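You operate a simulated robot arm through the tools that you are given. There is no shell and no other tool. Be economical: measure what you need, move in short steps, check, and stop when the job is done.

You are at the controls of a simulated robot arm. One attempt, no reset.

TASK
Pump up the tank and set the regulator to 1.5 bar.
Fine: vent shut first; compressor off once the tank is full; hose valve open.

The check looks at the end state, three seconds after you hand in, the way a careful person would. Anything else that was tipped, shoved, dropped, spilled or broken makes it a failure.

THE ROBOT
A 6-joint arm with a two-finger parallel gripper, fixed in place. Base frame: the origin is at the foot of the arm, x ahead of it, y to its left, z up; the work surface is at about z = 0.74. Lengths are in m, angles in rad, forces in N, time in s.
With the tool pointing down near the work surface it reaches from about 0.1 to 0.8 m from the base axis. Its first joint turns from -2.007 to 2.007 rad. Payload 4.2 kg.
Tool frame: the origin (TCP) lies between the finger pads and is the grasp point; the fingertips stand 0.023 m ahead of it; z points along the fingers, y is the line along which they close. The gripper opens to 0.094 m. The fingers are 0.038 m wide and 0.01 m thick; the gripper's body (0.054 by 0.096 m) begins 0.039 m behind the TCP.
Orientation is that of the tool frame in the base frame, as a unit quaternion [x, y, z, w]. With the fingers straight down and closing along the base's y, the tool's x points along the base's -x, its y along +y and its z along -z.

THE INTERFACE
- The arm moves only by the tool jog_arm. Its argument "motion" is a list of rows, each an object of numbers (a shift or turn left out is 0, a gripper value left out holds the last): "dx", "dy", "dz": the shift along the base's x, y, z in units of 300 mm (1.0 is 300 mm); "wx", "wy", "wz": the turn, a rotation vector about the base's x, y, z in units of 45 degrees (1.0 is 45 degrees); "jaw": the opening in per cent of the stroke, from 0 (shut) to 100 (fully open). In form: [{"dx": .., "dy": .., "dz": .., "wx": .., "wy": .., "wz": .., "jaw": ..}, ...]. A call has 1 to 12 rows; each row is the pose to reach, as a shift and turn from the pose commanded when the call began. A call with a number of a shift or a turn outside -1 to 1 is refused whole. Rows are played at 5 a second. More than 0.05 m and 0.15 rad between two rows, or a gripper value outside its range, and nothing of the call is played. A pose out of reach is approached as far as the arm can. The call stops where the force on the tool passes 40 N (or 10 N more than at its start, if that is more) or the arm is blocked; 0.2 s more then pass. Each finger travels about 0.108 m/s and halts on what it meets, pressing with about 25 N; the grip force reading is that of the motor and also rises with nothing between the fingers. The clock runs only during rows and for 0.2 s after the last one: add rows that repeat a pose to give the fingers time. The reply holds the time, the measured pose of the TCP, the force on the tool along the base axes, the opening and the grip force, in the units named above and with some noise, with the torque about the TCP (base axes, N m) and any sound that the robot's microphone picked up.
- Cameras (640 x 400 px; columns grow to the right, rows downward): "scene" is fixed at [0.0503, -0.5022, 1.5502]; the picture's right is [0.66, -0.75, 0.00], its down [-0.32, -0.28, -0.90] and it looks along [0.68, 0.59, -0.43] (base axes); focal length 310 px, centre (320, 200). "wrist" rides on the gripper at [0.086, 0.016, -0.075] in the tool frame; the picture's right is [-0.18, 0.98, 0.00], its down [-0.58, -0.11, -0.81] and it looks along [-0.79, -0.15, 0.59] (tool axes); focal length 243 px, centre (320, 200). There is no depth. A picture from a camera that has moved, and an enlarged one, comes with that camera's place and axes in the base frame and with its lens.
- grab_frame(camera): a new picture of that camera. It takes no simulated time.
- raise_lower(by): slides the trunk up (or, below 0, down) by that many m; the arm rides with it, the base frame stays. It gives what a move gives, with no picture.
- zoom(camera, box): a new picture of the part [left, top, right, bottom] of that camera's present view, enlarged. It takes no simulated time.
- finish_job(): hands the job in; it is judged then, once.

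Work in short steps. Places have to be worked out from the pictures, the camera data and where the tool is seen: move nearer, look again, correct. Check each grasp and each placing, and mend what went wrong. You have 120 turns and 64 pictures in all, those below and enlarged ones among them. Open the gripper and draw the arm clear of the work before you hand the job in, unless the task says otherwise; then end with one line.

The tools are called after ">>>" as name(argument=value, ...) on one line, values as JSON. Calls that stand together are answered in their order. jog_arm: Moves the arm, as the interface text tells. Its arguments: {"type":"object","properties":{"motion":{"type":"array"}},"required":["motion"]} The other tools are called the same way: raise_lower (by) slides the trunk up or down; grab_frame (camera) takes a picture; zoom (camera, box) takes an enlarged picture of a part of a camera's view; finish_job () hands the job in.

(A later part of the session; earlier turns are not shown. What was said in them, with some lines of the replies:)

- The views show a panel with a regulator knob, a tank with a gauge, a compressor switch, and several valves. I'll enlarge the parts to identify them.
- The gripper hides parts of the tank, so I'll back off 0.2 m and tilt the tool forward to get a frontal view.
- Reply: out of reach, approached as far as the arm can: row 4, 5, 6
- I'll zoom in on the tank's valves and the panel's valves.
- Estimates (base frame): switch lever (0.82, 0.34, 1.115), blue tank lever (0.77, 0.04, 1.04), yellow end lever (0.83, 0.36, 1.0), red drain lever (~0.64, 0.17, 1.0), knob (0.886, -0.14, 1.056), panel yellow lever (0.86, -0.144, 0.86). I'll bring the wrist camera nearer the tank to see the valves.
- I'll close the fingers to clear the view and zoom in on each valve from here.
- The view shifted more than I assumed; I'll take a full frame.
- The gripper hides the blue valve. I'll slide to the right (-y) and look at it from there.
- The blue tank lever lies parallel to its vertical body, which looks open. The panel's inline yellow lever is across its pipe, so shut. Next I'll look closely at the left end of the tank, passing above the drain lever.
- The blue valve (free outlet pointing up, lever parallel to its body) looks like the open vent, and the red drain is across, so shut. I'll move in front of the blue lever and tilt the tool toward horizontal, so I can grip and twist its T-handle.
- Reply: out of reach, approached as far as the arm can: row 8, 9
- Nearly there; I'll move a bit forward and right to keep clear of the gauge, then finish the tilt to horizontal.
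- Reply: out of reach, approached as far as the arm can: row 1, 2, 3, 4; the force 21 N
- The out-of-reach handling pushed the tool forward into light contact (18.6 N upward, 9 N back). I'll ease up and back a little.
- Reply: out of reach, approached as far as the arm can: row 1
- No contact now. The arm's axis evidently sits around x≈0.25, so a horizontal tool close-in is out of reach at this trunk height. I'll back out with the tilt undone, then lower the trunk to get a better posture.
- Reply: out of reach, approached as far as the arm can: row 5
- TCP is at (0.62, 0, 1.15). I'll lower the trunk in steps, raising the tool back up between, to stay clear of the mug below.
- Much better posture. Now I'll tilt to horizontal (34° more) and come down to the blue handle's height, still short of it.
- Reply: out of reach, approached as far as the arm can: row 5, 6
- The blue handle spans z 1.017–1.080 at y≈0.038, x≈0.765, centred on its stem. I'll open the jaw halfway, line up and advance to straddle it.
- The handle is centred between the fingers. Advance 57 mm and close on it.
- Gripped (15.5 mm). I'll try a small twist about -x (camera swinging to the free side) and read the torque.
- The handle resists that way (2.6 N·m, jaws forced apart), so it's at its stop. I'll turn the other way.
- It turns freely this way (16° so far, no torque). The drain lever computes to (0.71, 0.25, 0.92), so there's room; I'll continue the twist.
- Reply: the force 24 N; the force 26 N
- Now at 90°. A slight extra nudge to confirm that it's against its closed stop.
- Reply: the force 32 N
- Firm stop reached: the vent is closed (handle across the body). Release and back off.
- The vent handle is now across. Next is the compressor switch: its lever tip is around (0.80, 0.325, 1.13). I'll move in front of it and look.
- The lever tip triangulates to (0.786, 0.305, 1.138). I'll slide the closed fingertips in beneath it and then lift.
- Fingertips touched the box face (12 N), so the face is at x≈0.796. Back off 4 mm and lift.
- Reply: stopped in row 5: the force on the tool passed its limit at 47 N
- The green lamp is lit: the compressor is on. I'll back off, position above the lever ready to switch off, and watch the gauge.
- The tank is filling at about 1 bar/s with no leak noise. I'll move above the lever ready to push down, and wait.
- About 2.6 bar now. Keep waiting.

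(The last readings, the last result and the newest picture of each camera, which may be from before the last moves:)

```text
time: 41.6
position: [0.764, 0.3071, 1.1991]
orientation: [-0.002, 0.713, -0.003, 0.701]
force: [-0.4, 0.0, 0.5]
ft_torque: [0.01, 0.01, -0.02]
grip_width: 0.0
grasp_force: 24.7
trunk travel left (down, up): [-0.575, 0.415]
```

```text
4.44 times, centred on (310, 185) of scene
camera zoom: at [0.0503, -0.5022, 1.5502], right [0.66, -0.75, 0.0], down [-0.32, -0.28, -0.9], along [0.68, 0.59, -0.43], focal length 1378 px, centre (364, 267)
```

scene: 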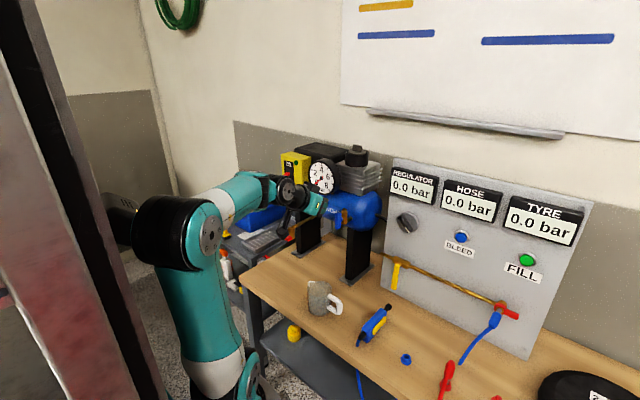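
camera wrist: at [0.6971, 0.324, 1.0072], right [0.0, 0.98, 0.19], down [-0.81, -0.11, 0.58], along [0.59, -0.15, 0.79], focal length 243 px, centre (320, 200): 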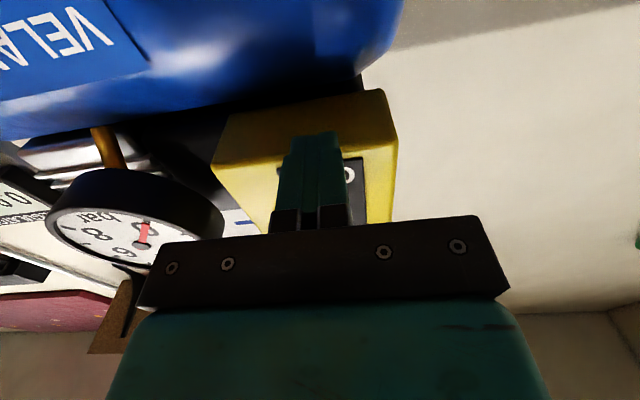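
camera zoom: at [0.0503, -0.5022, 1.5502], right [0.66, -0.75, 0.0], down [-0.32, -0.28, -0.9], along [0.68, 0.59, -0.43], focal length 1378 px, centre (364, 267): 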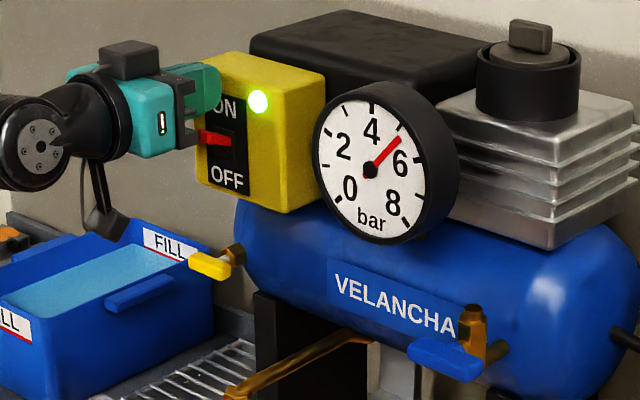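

About 5.1 bar, still climbing at ~0.5 bar/s. Wait some more.

>>> jog_arm(motion=[{"dx": 0}, {"dx": 0}, {"dx": 0}, {"dx": 0}, {"dx": 0}, {"dx": 0}, {"dx": 0}, {"dx": 0}, {"dx": 0}, {"dx": 0}, {"dx": 0}, {"dx": 0}])

>>> zoom(camera="scene", box=[260, 140, 360, 230])

```text
time: 44.2
position: [0.7639, 0.3079, 1.1999]
orientation: [-0.001, 0.713, -0.004, 0.701]
force: [0.1, -0.3, -0.1]
ft_torque: [0.01, 0.03, -0.04]
grip_width: 0.0
grasp_force: 24.8
trunk travel left (down, up): [-0.575, 0.415]
```

```text
4.44 times, centred on (310, 185) of scene
camera zoom: at [0.0503, -0.5022, 1.5502], right [0.66, -0.75, 0.0], down [-0.32, -0.28, -0.9], along [0.68, 0.59, -0.43], focal length 1378 px, centre (364, 267)
```

zoom: 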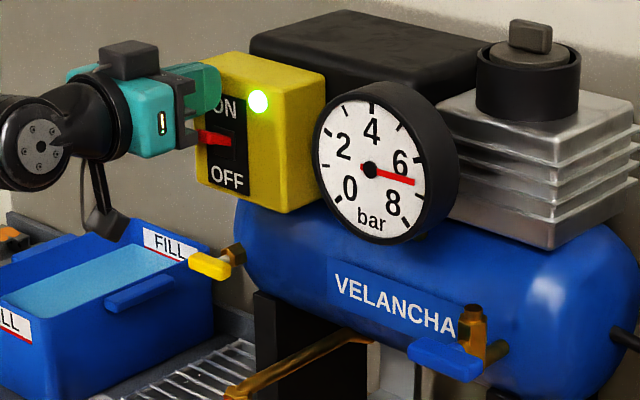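

About 6.6 bar. Another ~1.6 s and check.

>>> jog_arm(motion=[{"dx": 0}, {"dx": 0}, {"dx": 0}, {"dx": 0}, {"dx": 0}, {"dx": 0}, {"dx": 0}])

>>> zoom(camera="scene", box=[260, 140, 360, 230])

```text
time: 45.8
position: [0.7634, 0.308, 1.199]
orientation: [-0.002, 0.713, -0.004, 0.701]
force: [0.3, -0.3, -0.7]
ft_torque: [0.02, -0.01, 0.03]
grip_width: 0.0
grasp_force: 25.2
trunk travel left (down, up): [-0.575, 0.415]
```

```text
4.44 times, centred on (310, 185) of scene
camera zoom: at [0.0503, -0.5022, 1.5502], right [0.66, -0.75, 0.0], down [-0.32, -0.28, -0.9], along [0.68, 0.59, -0.43], focal length 1378 px, centre (364, 267)
```

zoom: 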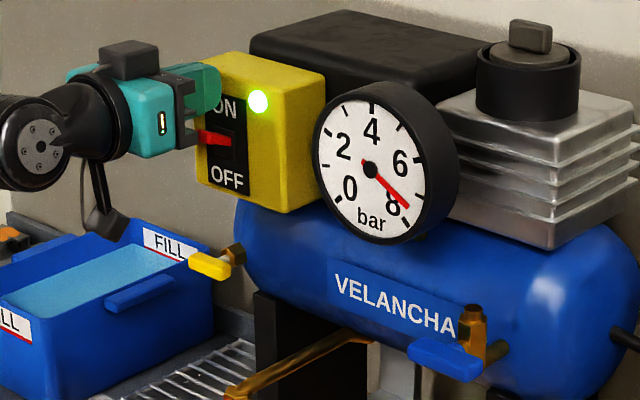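

Needle is right at ~7.8, almost full scale. Now push the lever down to OFF (that takes the remaining fraction of a second).

>>> jog_arm(motion=[{"dx": 0.015}, {"dx": 0.015, "dz": -0.06}, {"dx": 0.015, "dz": -0.12}, {"dx": 0.015, "dz": -0.16}, {"dx": 0.015, "dz": -0.19}, {"dx": 0.015, "dz": -0.21}])

>>> zoom(camera="scene", box=[260, 140, 360, 230])

```text
time: 46.8
position: [0.7639, 0.3078, 1.1644]
orientation: [0.003, 0.704, 0.004, 0.71]
force: [-5.7, 2.4, 9.1]
ft_torque: [0.05, -0.11, 0.04]
grip_width: 0.0
grasp_force: 25.4
trunk travel left (down, up): [-0.575, 0.415]
stopped in row 5: the force on the tool passed its limit at 46 N (the readings are from after the stop); the commanded pose is now the measured one
```

```text
4.44 times, centred on (310, 185) of scene
camera zoom: at [0.0503, -0.5022, 1.5502], right [0.66, -0.75, 0.0], down [-0.32, -0.28, -0.9], along [0.68, 0.59, -0.43], focal length 1378 px, centre (364, 267)
```

zoom: 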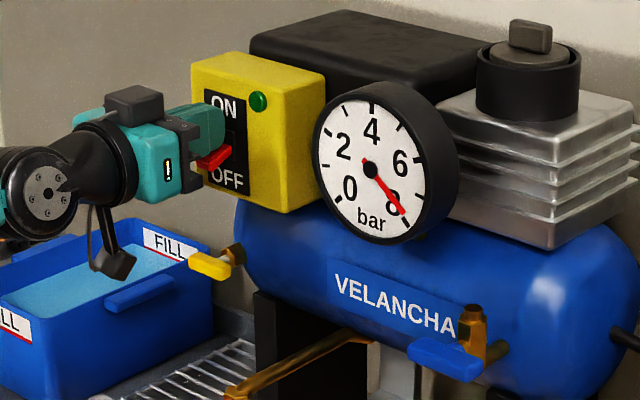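

Lamp off, lever down, gauge ~8 bar. Back off and travel to the regulator knob.

>>> jog_arm(motion=[{"dx": -0.12}, {"dx": -0.25}, {"dx": -0.4}, {"dx": -0.4, "dy": -0.15}, {"dx": -0.4, "dy": -0.3}, {"dx": -0.4, "dy": -0.45}, {"dx": -0.4, "dy": -0.6}, {"dx": -0.4, "dy": -0.75}, {"dx": -0.4, "dy": -0.9}, {"dx": -0.4, "dy": -1.0}])

>>> jog_arm(motion=[{"dy": -0.15, "dz": -0.1}, {"dy": -0.3, "dz": -0.2, "dx": 0.05, "jaw": 30}, {"dy": -0.42, "dz": -0.3, "dx": 0.15, "jaw": 60}, {"dy": -0.48, "dz": -0.36, "dx": 0.25, "jaw": 80}, {"dy": -0.5, "dz": -0.36, "dx": 0.3, "jaw": 80}])

>>> grab_frame(camera="wrist")

>>> grab_frame(camera="scene")

```text
time: 49.0
position: [0.6484, 0.0068, 1.1608]
orientation: [0.002, 0.706, 0.003, 0.709]
force: [0.0, 0.0, -0.3]
ft_torque: [-0.02, 0.01, 0.0]
grip_width: 0.0
grasp_force: 25.4
trunk travel left (down, up): [-0.575, 0.415]
```

```text
refused: row 1 steps farther than a row can; nothing moved
```

```text
20 pictures are left
camera wrist: at [0.5735, 0.0234, 1.0738], right [0.0, 0.98, 0.19], down [-0.81, -0.11, 0.58], along [0.59, -0.15, 0.79], focal length 243 px, centre (320, 200)
```

wrist: 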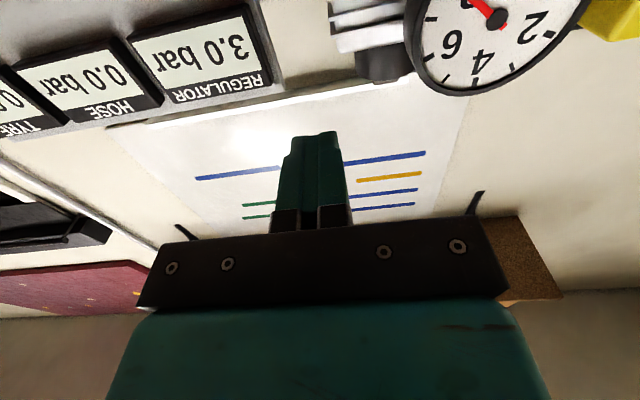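

```text
19 pictures are left
```

scene: 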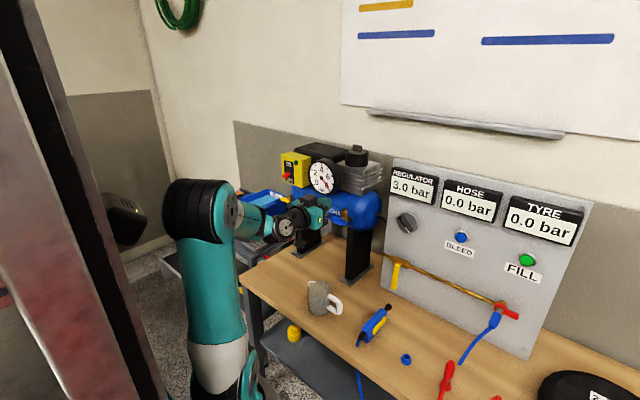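

The regulator shows 3.0 bar, so I need to turn it down. The knob's bar is at about (0.88, -0.14, 1.055) and points ~38° below right; I'll rotate the tool -52° about x and line up in front of it.

>>> jog_arm(motion=[{"dy": -0.1, "dz": -0.07, "wx": -0.12}, {"dy": -0.2, "dz": -0.14, "wx": -0.24}, {"dy": -0.3, "dz": -0.21, "wx": -0.36, "jaw": 20}, {"dy": -0.4, "dz": -0.28, "wx": -0.5, "jaw": 45}, {"dy": -0.49, "dz": -0.353, "wx": -0.66, "jaw": 45}, {"dy": -0.49, "dz": -0.353, "wx": -0.83, "dx": 0.1}, {"dy": -0.49, "dz": -0.353, "wx": -1.0, "dx": 0.2}])

>>> jog_arm(motion=[{"wx": -0.158, "dx": 0.1}, {"wx": -0.158, "dx": 0.2}])

>>> grab_frame(camera="wrist")

```text
time: 50.6
position: [0.7078, -0.1408, 1.055]
orientation: [-0.269, 0.653, -0.268, 0.655]
force: [-0.4, 0.5, -1.4]
ft_torque: [0.0, 0.02, 0.0]
grip_width: 0.0422
grasp_force: 0.2
out of reach, approached as far as the arm can: row 4, 5
trunk travel left (down, up): [-0.575, 0.415]
```

```text
time: 51.2
position: [0.7676, -0.1412, 1.055]
orientation: [-0.309, 0.635, -0.309, 0.637]
force: [-0.8, -0.4, 0.0]
ft_torque: [0.0, -0.02, 0.03]
grip_width: 0.0422
grasp_force: 0.2
trunk travel left (down, up): [-0.575, 0.415]
```

```text
18 pictures are left
camera wrist: at [0.6929, -0.1997, 0.9892], right [0.0, 0.75, -0.66], down [-0.81, 0.39, 0.44], along [0.59, 0.53, 0.61], focal length 243 px, centre (320, 200)
```

wrist: 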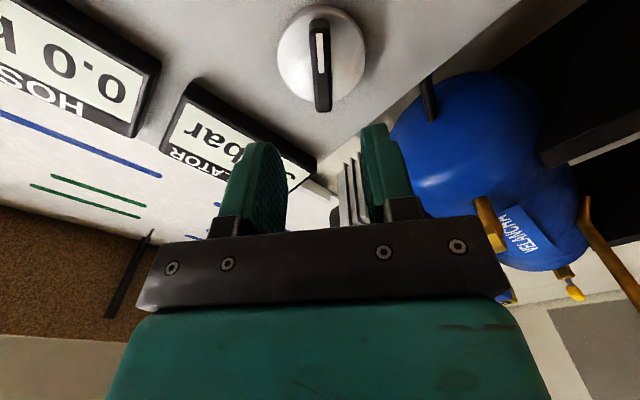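

The bar is aligned with the fingers. Advance to put the tips either side of it, and close.

>>> jog_arm(motion=[{"dx": 0.12}, {"dx": 0.22}, {"dx": 0.28}, {"dx": 0.31}])

>>> jog_arm(motion=[{"jaw": 0}, {"jaw": 0}, {"jaw": 0}])

>>> grab_frame(camera="wrist")

```text
time: 52.2
position: [0.8592, -0.1397, 1.0552]
orientation: [-0.309, 0.635, -0.308, 0.637]
force: [-0.3, 1.2, 1.1]
ft_torque: [0.02, 0.0, -0.04]
grip_width: 0.0425
grasp_force: 0.0
trunk travel left (down, up): [-0.575, 0.415]
```

```text
time: 53.0
position: [0.8591, -0.1405, 1.0555]
orientation: [-0.31, 0.635, -0.307, 0.638]
force: [2.6, 2.7, -1.8]
ft_torque: [-0.04, 0.2, -0.24]
grip_width: 0.0138
grasp_force: 45.6
trunk travel left (down, up): [-0.575, 0.415]
```

```text
17 pictures are left
camera wrist: at [0.7847, -0.1986, 0.9883], right [0.0, 0.75, -0.66], down [-0.81, 0.39, 0.44], along [0.59, 0.53, 0.61], focal length 243 px, centre (320, 200)
```

wrist: 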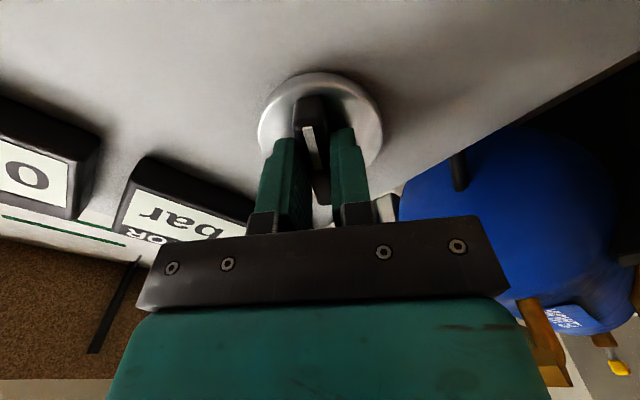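

Gripped (13.8 mm). Turn -30° about x and read the display.

>>> jog_arm(motion=[{"wx": -0.15}, {"wx": -0.3}, {"wx": -0.45}, {"wx": -0.6}, {"wx": -0.667}])

>>> zoom(camera="scene", box=[380, 150, 480, 240])

```text
time: 54.2
position: [0.8589, -0.1402, 1.0552]
orientation: [-0.464, 0.533, -0.463, 0.535]
force: [-8.6, -3.6, -2.6]
ft_torque: [0.06, 0.01, 0.69]
grip_width: 0.0139
grasp_force: 44.7
trunk travel left (down, up): [-0.575, 0.415]
```

```text
4.44 times, centred on (430, 195) of scene
camera zoom: at [0.0503, -0.5022, 1.5502], right [0.66, -0.75, 0.0], down [-0.32, -0.28, -0.9], along [0.68, 0.59, -0.43], focal length 1378 px, centre (-169, 222)
```

zoom: 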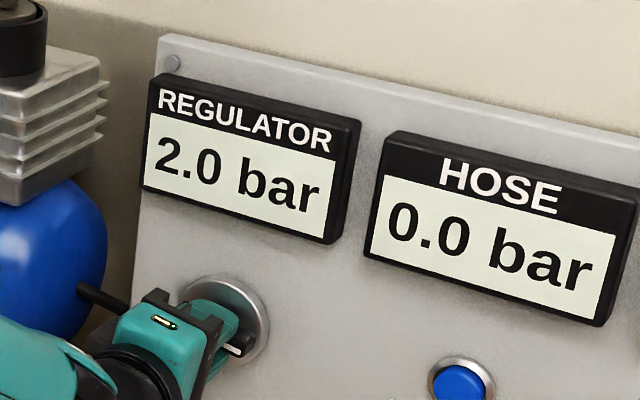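

30° per bar in the right direction. Turn another 15°.

>>> jog_arm(motion=[{"wx": -0.15}, {"wx": -0.3}, {"wx": -0.333}, {"wx": -0.333}])

>>> zoom(camera="scene", box=[380, 150, 480, 240])

```text
time: 55.2
position: [0.8598, -0.1397, 1.0565]
orientation: [0.53, -0.468, 0.528, -0.47]
force: [-6.2, -3.5, -6.9]
ft_torque: [-0.03, -0.15, -1.43]
grip_width: 0.0139
grasp_force: 45.1
trunk travel left (down, up): [-0.575, 0.415]
```

```text
4.44 times, centred on (430, 195) of scene
camera zoom: at [0.0503, -0.5022, 1.5502], right [0.66, -0.75, 0.0], down [-0.32, -0.28, -0.9], along [0.68, 0.59, -0.43], focal length 1378 px, centre (-169, 222)
```

zoom: 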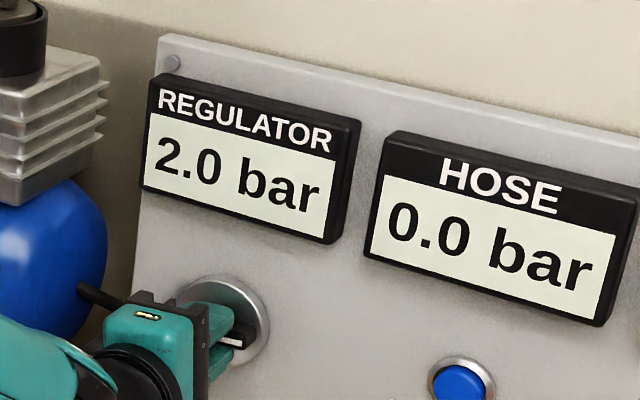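

Still 2.0, though the knob visibly turned. It might lag or click; wait a second and look again.

>>> jog_arm(motion=[{"dx": 0}, {"dx": 0}, {"dx": 0}, {"dx": 0}, {"dx": 0}])

>>> zoom(camera="scene", box=[395, 165, 450, 240])

```text
time: 56.4
position: [0.8585, -0.1406, 1.0545]
orientation: [0.529, -0.469, 0.528, -0.47]
force: [-7.9, -7.2, -6.6]
ft_torque: [-0.01, 0.01, -0.64]
grip_width: 0.0137
grasp_force: 45.0
trunk travel left (down, up): [-0.575, 0.415]
```

```text
5.33 times, centred on (422, 202) of scene
camera zoom: at [0.0503, -0.5022, 1.5502], right [0.66, -0.75, 0.0], down [-0.32, -0.28, -0.9], along [0.68, 0.59, -0.43], focal length 1654 px, centre (-227, 187)
```

zoom: 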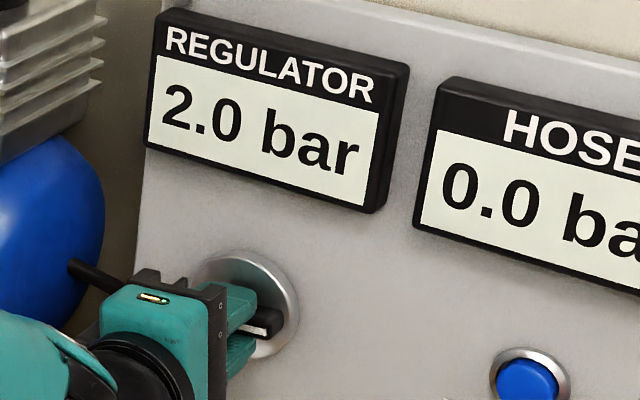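

Perhaps the regulator steps in 0.5 bar notches (~20° each); a 15° further turn should test that.

>>> jog_arm(motion=[{"wx": -0.15}, {"wx": -0.3}, {"wx": -0.333}, {"wx": -0.333}])

>>> zoom(camera="scene", box=[395, 165, 450, 240])

```text
time: 57.4
position: [0.86, -0.1417, 1.0541]
orientation: [0.587, -0.397, 0.584, -0.397]
force: [-12.3, -11.6, -9.0]
ft_torque: [-0.04, 0.24, 0.72]
grip_width: 0.0137
grasp_force: 45.0
trunk travel left (down, up): [-0.575, 0.415]
```

```text
5.33 times, centred on (422, 202) of scene
camera zoom: at [0.0503, -0.5022, 1.5502], right [0.66, -0.75, 0.0], down [-0.32, -0.28, -0.9], along [0.68, 0.59, -0.43], focal length 1654 px, centre (-227, 187)
```

zoom: 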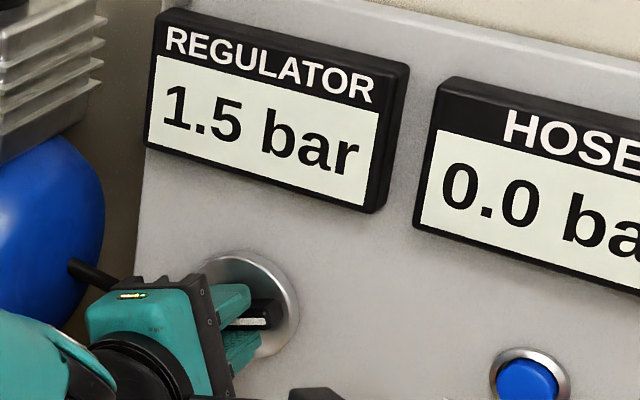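

1.5 bar set. Release, back straight off, and partly untwist so the camera sits to the right side.

>>> jog_arm(motion=[{"jaw": 45}, {"jaw": 45}, {"dx": -0.12}, {"dx": -0.25}, {"dx": -0.4, "wx": 0.1, "jaw": 20}, {"dx": -0.5, "wx": 0.25, "jaw": 0}, {"dx": -0.5, "wx": 0.4}, {"dx": -0.5, "wx": 0.49}])

>>> jog_arm(motion=[{"wy": 0.15, "dz": 0.05}, {"wy": 0.3, "dz": 0.05}, {"wy": 0.45, "dz": 0.0}, {"wy": 0.6, "dz": -0.1}, {"wy": 0.75, "dz": -0.2, "dy": 0.05}, {"wy": 0.89, "dz": -0.3, "dy": 0.1}])

>>> grab_frame(camera="scene")

>>> grab_frame(camera="wrist")

```text
time: 59.2
position: [0.7095, -0.1379, 1.0543]
orientation: [-0.499, 0.5, -0.498, 0.503]
force: [0.3, 0.0, 0.3]
ft_torque: [0.0, -0.01, -0.01]
grip_width: 0.0004
grasp_force: 25.2
trunk travel left (down, up): [-0.575, 0.415]
```

```text
time: 60.6
position: [0.7086, -0.1104, 0.9651]
orientation: [-0.64, 0.643, -0.296, 0.301]
force: [-0.8, -0.3, -0.5]
ft_torque: [0.01, -0.01, 0.01]
grip_width: 0.0001
grasp_force: 24.9
trunk travel left (down, up): [-0.575, 0.415]
```

```text
12 pictures are left
```

scene: 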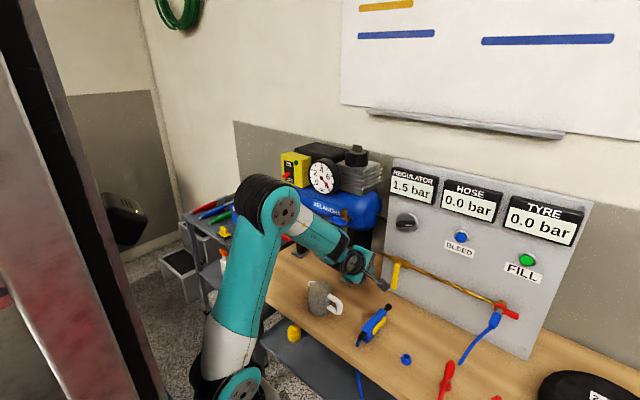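

```text
11 pictures are left
camera wrist: at [0.641, -0.1979, 0.9995], right [-0.63, 0.19, -0.75], down [-0.55, 0.58, 0.61], along [0.55, 0.79, -0.26], focal length 243 px, centre (320, 200)
```

wrist: 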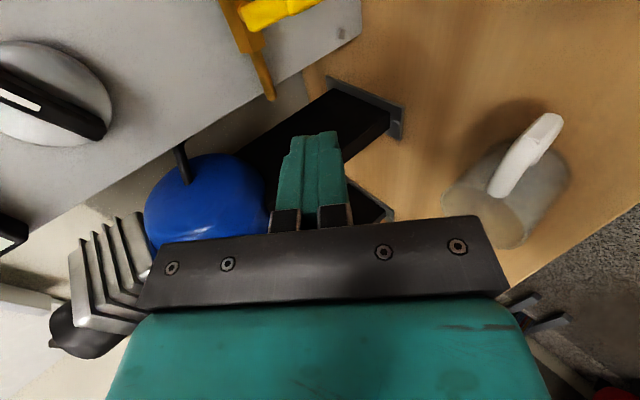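

Regulator 1.5, tank gauge holding. Now move the closed fingertips to the left side of the yellow panel lever.

>>> jog_arm(motion=[{"dx": 0.1, "dy": 0.04, "dz": -0.07}, {"dx": 0.2, "dy": 0.04, "dz": -0.15}, {"dx": 0.3, "dy": 0.04, "dz": -0.22}, {"dx": 0.4, "dy": 0.04, "dz": -0.29}, {"dx": 0.5, "dy": 0.04, "dz": -0.37}])

>>> zoom(camera="scene", box=[350, 230, 450, 310])

```text
time: 61.8
position: [0.8578, -0.0969, 0.8553]
orientation: [-0.64, 0.642, -0.297, 0.302]
force: [-0.6, -0.2, -0.5]
ft_torque: [0.02, 0.0, -0.02]
grip_width: 0.0
grasp_force: 25.2
trunk travel left (down, up): [-0.575, 0.415]
```

```text
5.00 times, centred on (400, 270) of scene
camera zoom: at [0.0503, -0.5022, 1.5502], right [0.66, -0.75, 0.0], down [-0.32, -0.28, -0.9], along [0.68, 0.59, -0.43], focal length 1551 px, centre (-80, -150)
```

zoom: 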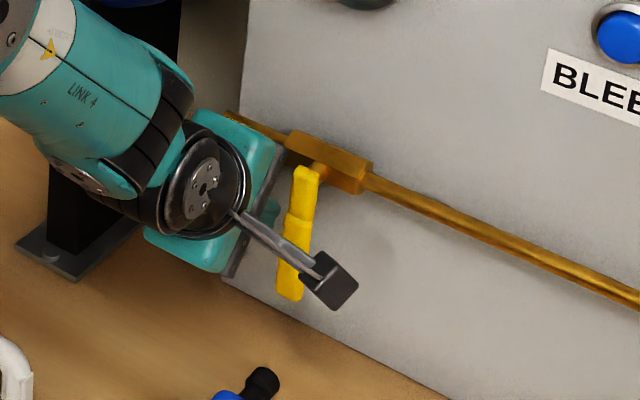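

Fingers are left of the lever. Push gently toward -y and watch the force.

>>> jog_arm(motion=[{"dy": -0.05}, {"dy": -0.08}, {"dy": -0.11}, {"dy": -0.14}])

```text
time: 62.5
position: [0.8575, -0.1116, 0.8543]
orientation: [0.646, -0.636, 0.289, -0.308]
force: [-6.2, 24.8, 3.0]
ft_torque: [-0.9, -0.46, -0.45]
grip_width: 0.0
grasp_force: 24.5
trunk travel left (down, up): [-0.575, 0.415]
stopped in row 3: the force on the tool passed its limit at 47 N (the readings are from after the stop); the commanded pose is now the measured one
```

Firmly blocked that way, so it opens the other way. I'll back out, go round to the right side and push toward +y.

>>> jog_arm(motion=[{"dy": 0.06}, {"dy": 0.06, "dx": -0.14}, {"dy": 0.0, "dx": -0.28}, {"dy": -0.15, "dx": -0.28}, {"dy": -0.28, "dx": -0.28}, {"dy": -0.29, "dx": -0.14}, {"dy": -0.29, "dx": 0.0}])

>>> jog_arm(motion=[{"dy": 0.06}, {"dy": 0.1}, {"dy": 0.14}, {"dy": 0.18}, {"dy": 0.22, "dz": 0.015}])

>>> zoom(camera="scene", box=[350, 230, 450, 310])

```text
time: 64.1
position: [0.8586, -0.2035, 0.8528]
orientation: [0.644, -0.639, 0.291, -0.304]
force: [0.1, -0.3, 0.4]
ft_torque: [0.01, 0.04, -0.01]
grip_width: 0.0
grasp_force: 24.7
trunk travel left (down, up): [-0.575, 0.415]
```

```text
time: 65.0
position: [0.8578, -0.1741, 0.8537]
orientation: [-0.637, 0.645, -0.298, 0.299]
force: [-1.7, -22.4, -1.6]
ft_torque: [1.17, -0.09, 0.15]
grip_width: 0.0001
grasp_force: 24.8
trunk travel left (down, up): [-0.575, 0.415]
stopped in row 4: the force on the tool passed its limit at 48 N (the readings are from after the stop); the commanded pose is now the measured one
```

```text
5.00 times, centred on (400, 270) of scene
camera zoom: at [0.0503, -0.5022, 1.5502], right [0.66, -0.75, 0.0], down [-0.32, -0.28, -0.9], along [0.68, 0.59, -0.43], focal length 1551 px, centre (-80, -150)
```

zoom: 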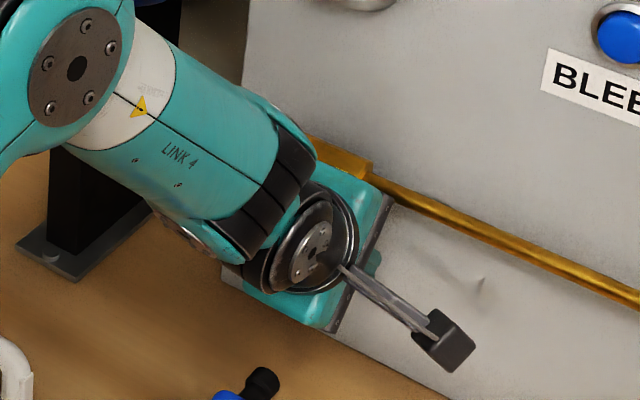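

Blocked here too at a short lever arm (~0.035 m); the valve may simply be stiff. I'll push lower on the handle, near its end, for more leverage.

>>> jog_arm(motion=[{"dy": -0.06}, {"dy": -0.06, "dz": -0.08}, {"dy": -0.06, "dz": -0.14}, {"dy": 0.0, "dz": -0.14}, {"dy": 0.03, "dz": -0.14}, {"dy": 0.06, "dz": -0.14}, {"dy": 0.09, "dz": -0.135}, {"dy": 0.12, "dz": -0.13}])

>>> grab_frame(camera="wrist")

```text
time: 66.1
position: [0.857, -0.1771, 0.8124]
orientation: [-0.632, 0.649, -0.304, 0.294]
force: [-1.5, -24.7, -2.2]
ft_torque: [1.34, -0.1, 0.37]
grip_width: 0.0
grasp_force: 25.2
trunk travel left (down, up): [-0.575, 0.415]
stopped in row 5: the force on the tool passed its limit at 48 N (the readings are from after the stop); the commanded pose is now the measured one
```

```text
8 pictures are left
camera wrist: at [0.787, -0.2621, 0.8476], right [-0.63, 0.2, -0.75], down [-0.53, 0.6, 0.6], along [0.57, 0.78, -0.27], focal length 243 px, centre (320, 200)
```

wrist: 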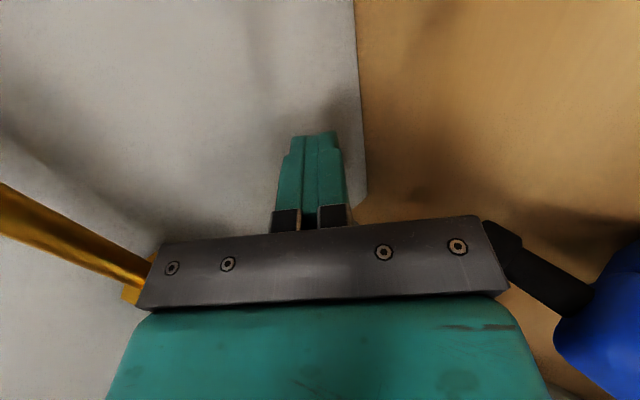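

The torque shows contact ~5 cm above the TCP: the hand's body edge was hitting the lever near its pivot, not the fingers. I'll back off and roll the tool 90° (camera on top, thin side toward the lever), with less pitch.

>>> jog_arm(motion=[{"dy": -0.06}, {"dy": -0.06, "dx": -0.1, "dz": 0.08}, {"dy": -0.06, "dx": -0.22, "dz": 0.18}, {"dy": 0.0, "dx": -0.33, "dz": 0.27}, {"dy": 0.08, "dx": -0.4, "dz": 0.36}, {"dy": 0.2, "dx": -0.4, "dz": 0.4}])

>>> jog_arm(motion=[{"wx": -0.128, "wz": 0.107}, {"wx": -0.255, "wz": 0.214}, {"wx": -0.383, "wz": 0.321}, {"wx": -0.511, "wz": 0.429}, {"wx": -0.638, "wz": 0.536}, {"wx": -0.766, "wz": 0.643}])

>>> jog_arm(motion=[{"wx": -0.128, "wz": 0.107}, {"wx": -0.255, "wz": 0.214}, {"wx": -0.383, "wz": 0.321}, {"wx": -0.511, "wz": 0.429}, {"wx": -0.638, "wz": 0.536}, {"wx": -0.766, "wz": 0.643}])

```text
time: 67.5
position: [0.738, -0.1117, 0.9322]
orientation: [-0.634, 0.647, -0.302, 0.296]
force: [-0.1, -1.3, -0.4]
ft_torque: [0.02, -0.02, 0.0]
grip_width: 0.0002
grasp_force: 25.1
trunk travel left (down, up): [-0.575, 0.415]
```

```text
time: 68.9
position: [0.7374, -0.1121, 0.933]
orientation: [0.833, -0.352, 0.396, -0.161]
force: [-0.4, 0.1, 0.7]
ft_torque: [0.01, 0.02, 0.01]
grip_width: 0.0
grasp_force: 24.7
trunk travel left (down, up): [-0.575, 0.415]
```

```text
time: 70.3
position: [0.7316, -0.0713, 0.9279]
orientation: [0.902, -0.015, 0.431, 0.002]
force: [0.5, -0.3, 0.0]
ft_torque: [-0.01, 0.02, -0.03]
grip_width: 0.0
grasp_force: 24.9
out of reach, approached as far as the arm can: row 5, 6
trunk travel left (down, up): [-0.575, 0.415]
```

Orientation is right now (camera up). Move forward and down a bit with 9° less pitch, and check the pose.

>>> jog_arm(motion=[{"dx": 0.08, "dz": -0.05, "wy": -0.07}, {"dx": 0.16, "dz": -0.1, "wy": -0.14}, {"dx": 0.2, "dz": -0.13, "wy": -0.2}])

>>> grab_frame(camera="wrist")

```text
time: 71.1
position: [0.7905, -0.0672, 0.8896]
orientation: [0.866, -0.009, 0.5, -0.001]
force: [0.0, -1.2, -0.6]
ft_torque: [0.0, 0.0, 0.03]
grip_width: 0.0001
grasp_force: 24.9
out of reach, approached as far as the arm can: row 1, 2, 3
trunk travel left (down, up): [-0.575, 0.415]
```

```text
7 pictures are left
camera wrist: at [0.7684, -0.0851, 1.0005], right [-0.11, -0.98, -0.17], down [-0.99, 0.12, -0.1], along [0.12, 0.16, -0.98], focal length 243 px, centre (320, 200)
```

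wrist: 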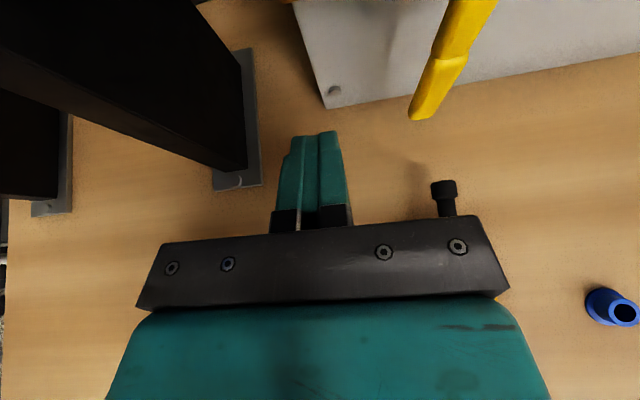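

Good top view: lever end at about (0.855, -0.143, 0.80), fingers to its left and clear of the tank leg. Move in beside the handle.

>>> jog_arm(motion=[{"dx": 0.08, "dz": -0.06, "dy": -0.02}, {"dx": 0.16, "dz": -0.13, "dy": -0.06}, {"dx": 0.24, "dz": -0.2, "dy": -0.09}])

```text
time: 71.9
position: [0.8559, -0.0689, 0.8253]
orientation: [0.866, -0.016, 0.5, 0.001]
force: [-0.3, -0.9, 1.1]
ft_torque: [0.03, 0.01, 0.02]
grip_width: 0.0
grasp_force: 24.9
out of reach, approached as far as the arm can: row 1, 2, 3
trunk travel left (down, up): [-0.575, 0.415]
```

A wrist joint limit blocks moving to -y in this roll. I'll roll back by 20° about the tool axis, which frees it.

>>> jog_arm(motion=[{"wx": 0.13, "wz": -0.075}, {"wx": 0.26, "wz": -0.15}, {"wx": 0.385, "wz": -0.222}, {"wx": 0.385, "wz": -0.222}])

```text
time: 72.9
position: [0.8571, -0.0682, 0.8257]
orientation: [0.853, -0.156, 0.491, -0.09]
force: [-1.3, -0.5, 0.0]
ft_torque: [-0.01, 0.03, 0.03]
grip_width: 0.0
grasp_force: 25.2
trunk travel left (down, up): [-0.575, 0.415]
```

Reachable again. Now push toward -y along the first part of the arc, watching force.

>>> jog_arm(motion=[{"dy": -0.1}, {"dy": -0.18}, {"dy": -0.23}, {"dy": -0.28}, {"dy": -0.33, "dz": 0.01}])

>>> grab_frame(camera="wrist")

```text
time: 74.1
position: [0.8574, -0.1695, 0.8283]
orientation: [0.853, -0.156, 0.491, -0.089]
force: [-2.0, 1.2, -0.7]
ft_torque: [0.03, -0.04, -0.05]
grip_width: 0.0
grasp_force: 25.2
trunk travel left (down, up): [-0.575, 0.415]
```

```text
6 pictures are left
camera wrist: at [0.8301, -0.2151, 0.9313], right [-0.26, -0.85, -0.45], down [-0.95, 0.31, -0.03], along [0.17, 0.42, -0.89], focal length 243 px, centre (320, 200)
```

wrist: 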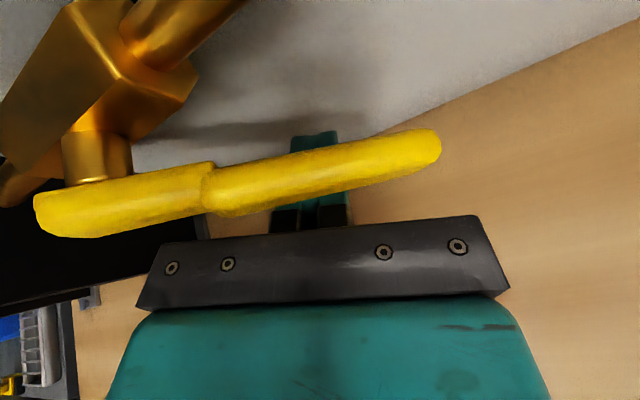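

The lever is turning freely (roughly 35–40°). Continue along the arc, right and up.

>>> jog_arm(motion=[{"dy": -0.045, "dz": 0.025}, {"dy": -0.085, "dz": 0.063}, {"dy": -0.11, "dz": 0.1}, {"dy": -0.125, "dz": 0.13}, {"dy": -0.132, "dz": 0.15}, {"dy": -0.134, "dz": 0.165}])

>>> grab_frame(camera="scene")

```text
time: 75.2
position: [0.8544, -0.2017, 0.8564]
orientation: [0.859, -0.157, 0.479, -0.091]
force: [-5.9, 2.6, -5.4]
ft_torque: [-0.13, -0.21, -0.01]
grip_width: 0.0
grasp_force: 24.9
trunk travel left (down, up): [-0.575, 0.415]
stopped in row 5: the force on the tool passed its limit at 48 N (the readings are from after the stop); the commanded pose is now the measured one
```

```text
5 pictures are left
```

scene: 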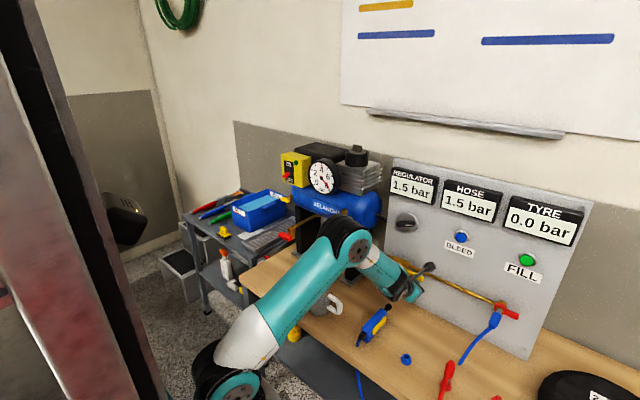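

HOSE reads 1.5 bar and the lever is at its stop: valve open. Draw the arm clear carefully: down a touch, then back and up.

>>> jog_arm(motion=[{"dz": -0.05}, {"dz": -0.06, "dx": -0.1}, {"dz": -0.03, "dx": -0.22}, {"dz": 0.05, "dx": -0.32}, {"dz": 0.15, "dx": -0.38}, {"dz": 0.28, "dx": -0.42}, {"dz": 0.42, "dx": -0.42}, {"dz": 0.56, "dx": -0.42, "jaw": 40}, {"dz": 0.7, "dx": -0.45, "jaw": 60}, {"dz": 0.8, "dx": -0.45, "jaw": 60}])

>>> zoom(camera="scene", box=[260, 140, 560, 350])

```text
time: 77.3
position: [0.7162, -0.2019, 1.0986]
orientation: [0.858, -0.157, 0.481, -0.091]
force: [0.6, -0.6, -1.0]
ft_torque: [-0.02, -0.04, 0.0]
grip_width: 0.0566
grasp_force: 0.1
out of reach, approached as far as the arm can: row 2, 3, 4, 5, 6, 7, 8
trunk travel left (down, up): [-0.575, 0.415]
```

```text
1.90 times, centred on (410, 245) of scene
camera zoom: at [0.0503, -0.5022, 1.5502], right [0.66, -0.75, 0.0], down [-0.32, -0.28, -0.9], along [0.68, 0.59, -0.43], focal length 591 px, centre (149, 114)
```

zoom: 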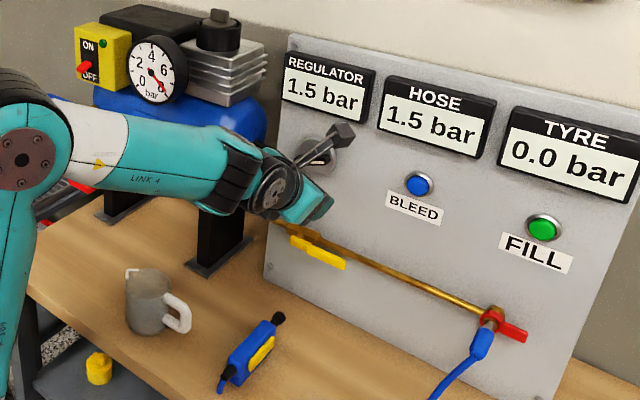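

The lever lies along the pipe, both gauges read 1.5, and nothing is disturbed. I'll draw the arm a bit further clear and check once more.

>>> jog_arm(motion=[{"dz": 0.1}, {"dz": 0.22}, {"dz": 0.34}, {"dz": 0.4, "dx": -0.1}, {"dz": 0.4, "dx": -0.15}, {"dz": 0.4, "dx": -0.15}])

>>> zoom(camera="scene", box=[250, 140, 570, 350])

```text
time: 78.8
position: [0.6731, -0.2018, 1.2196]
orientation: [0.858, -0.156, 0.481, -0.092]
force: [-0.7, -1.0, 0.4]
ft_torque: [-0.03, 0.01, -0.01]
grip_width: 0.0565
grasp_force: 0.0
trunk travel left (down, up): [-0.575, 0.415]
```

```text
1.90 times, centred on (410, 245) of scene
camera zoom: at [0.0503, -0.5022, 1.5502], right [0.66, -0.75, 0.0], down [-0.32, -0.28, -0.9], along [0.68, 0.59, -0.43], focal length 591 px, centre (149, 114)
```

zoom: 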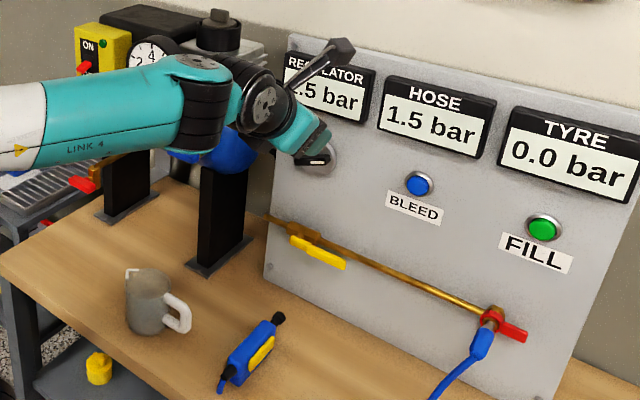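

The arm is clear of everything and the end state looks right, so I'm handing in.

>>> finish_job()

```text
The job is handed in.
```

I shut the blue valve first, which I took to be the vent (it isn't labelled). I then pumped the tank to about 8 bar, switched the compressor off, set the regulator to 1.5 bar and opened the hose valve; the HOSE display also reads 1.5 bar.
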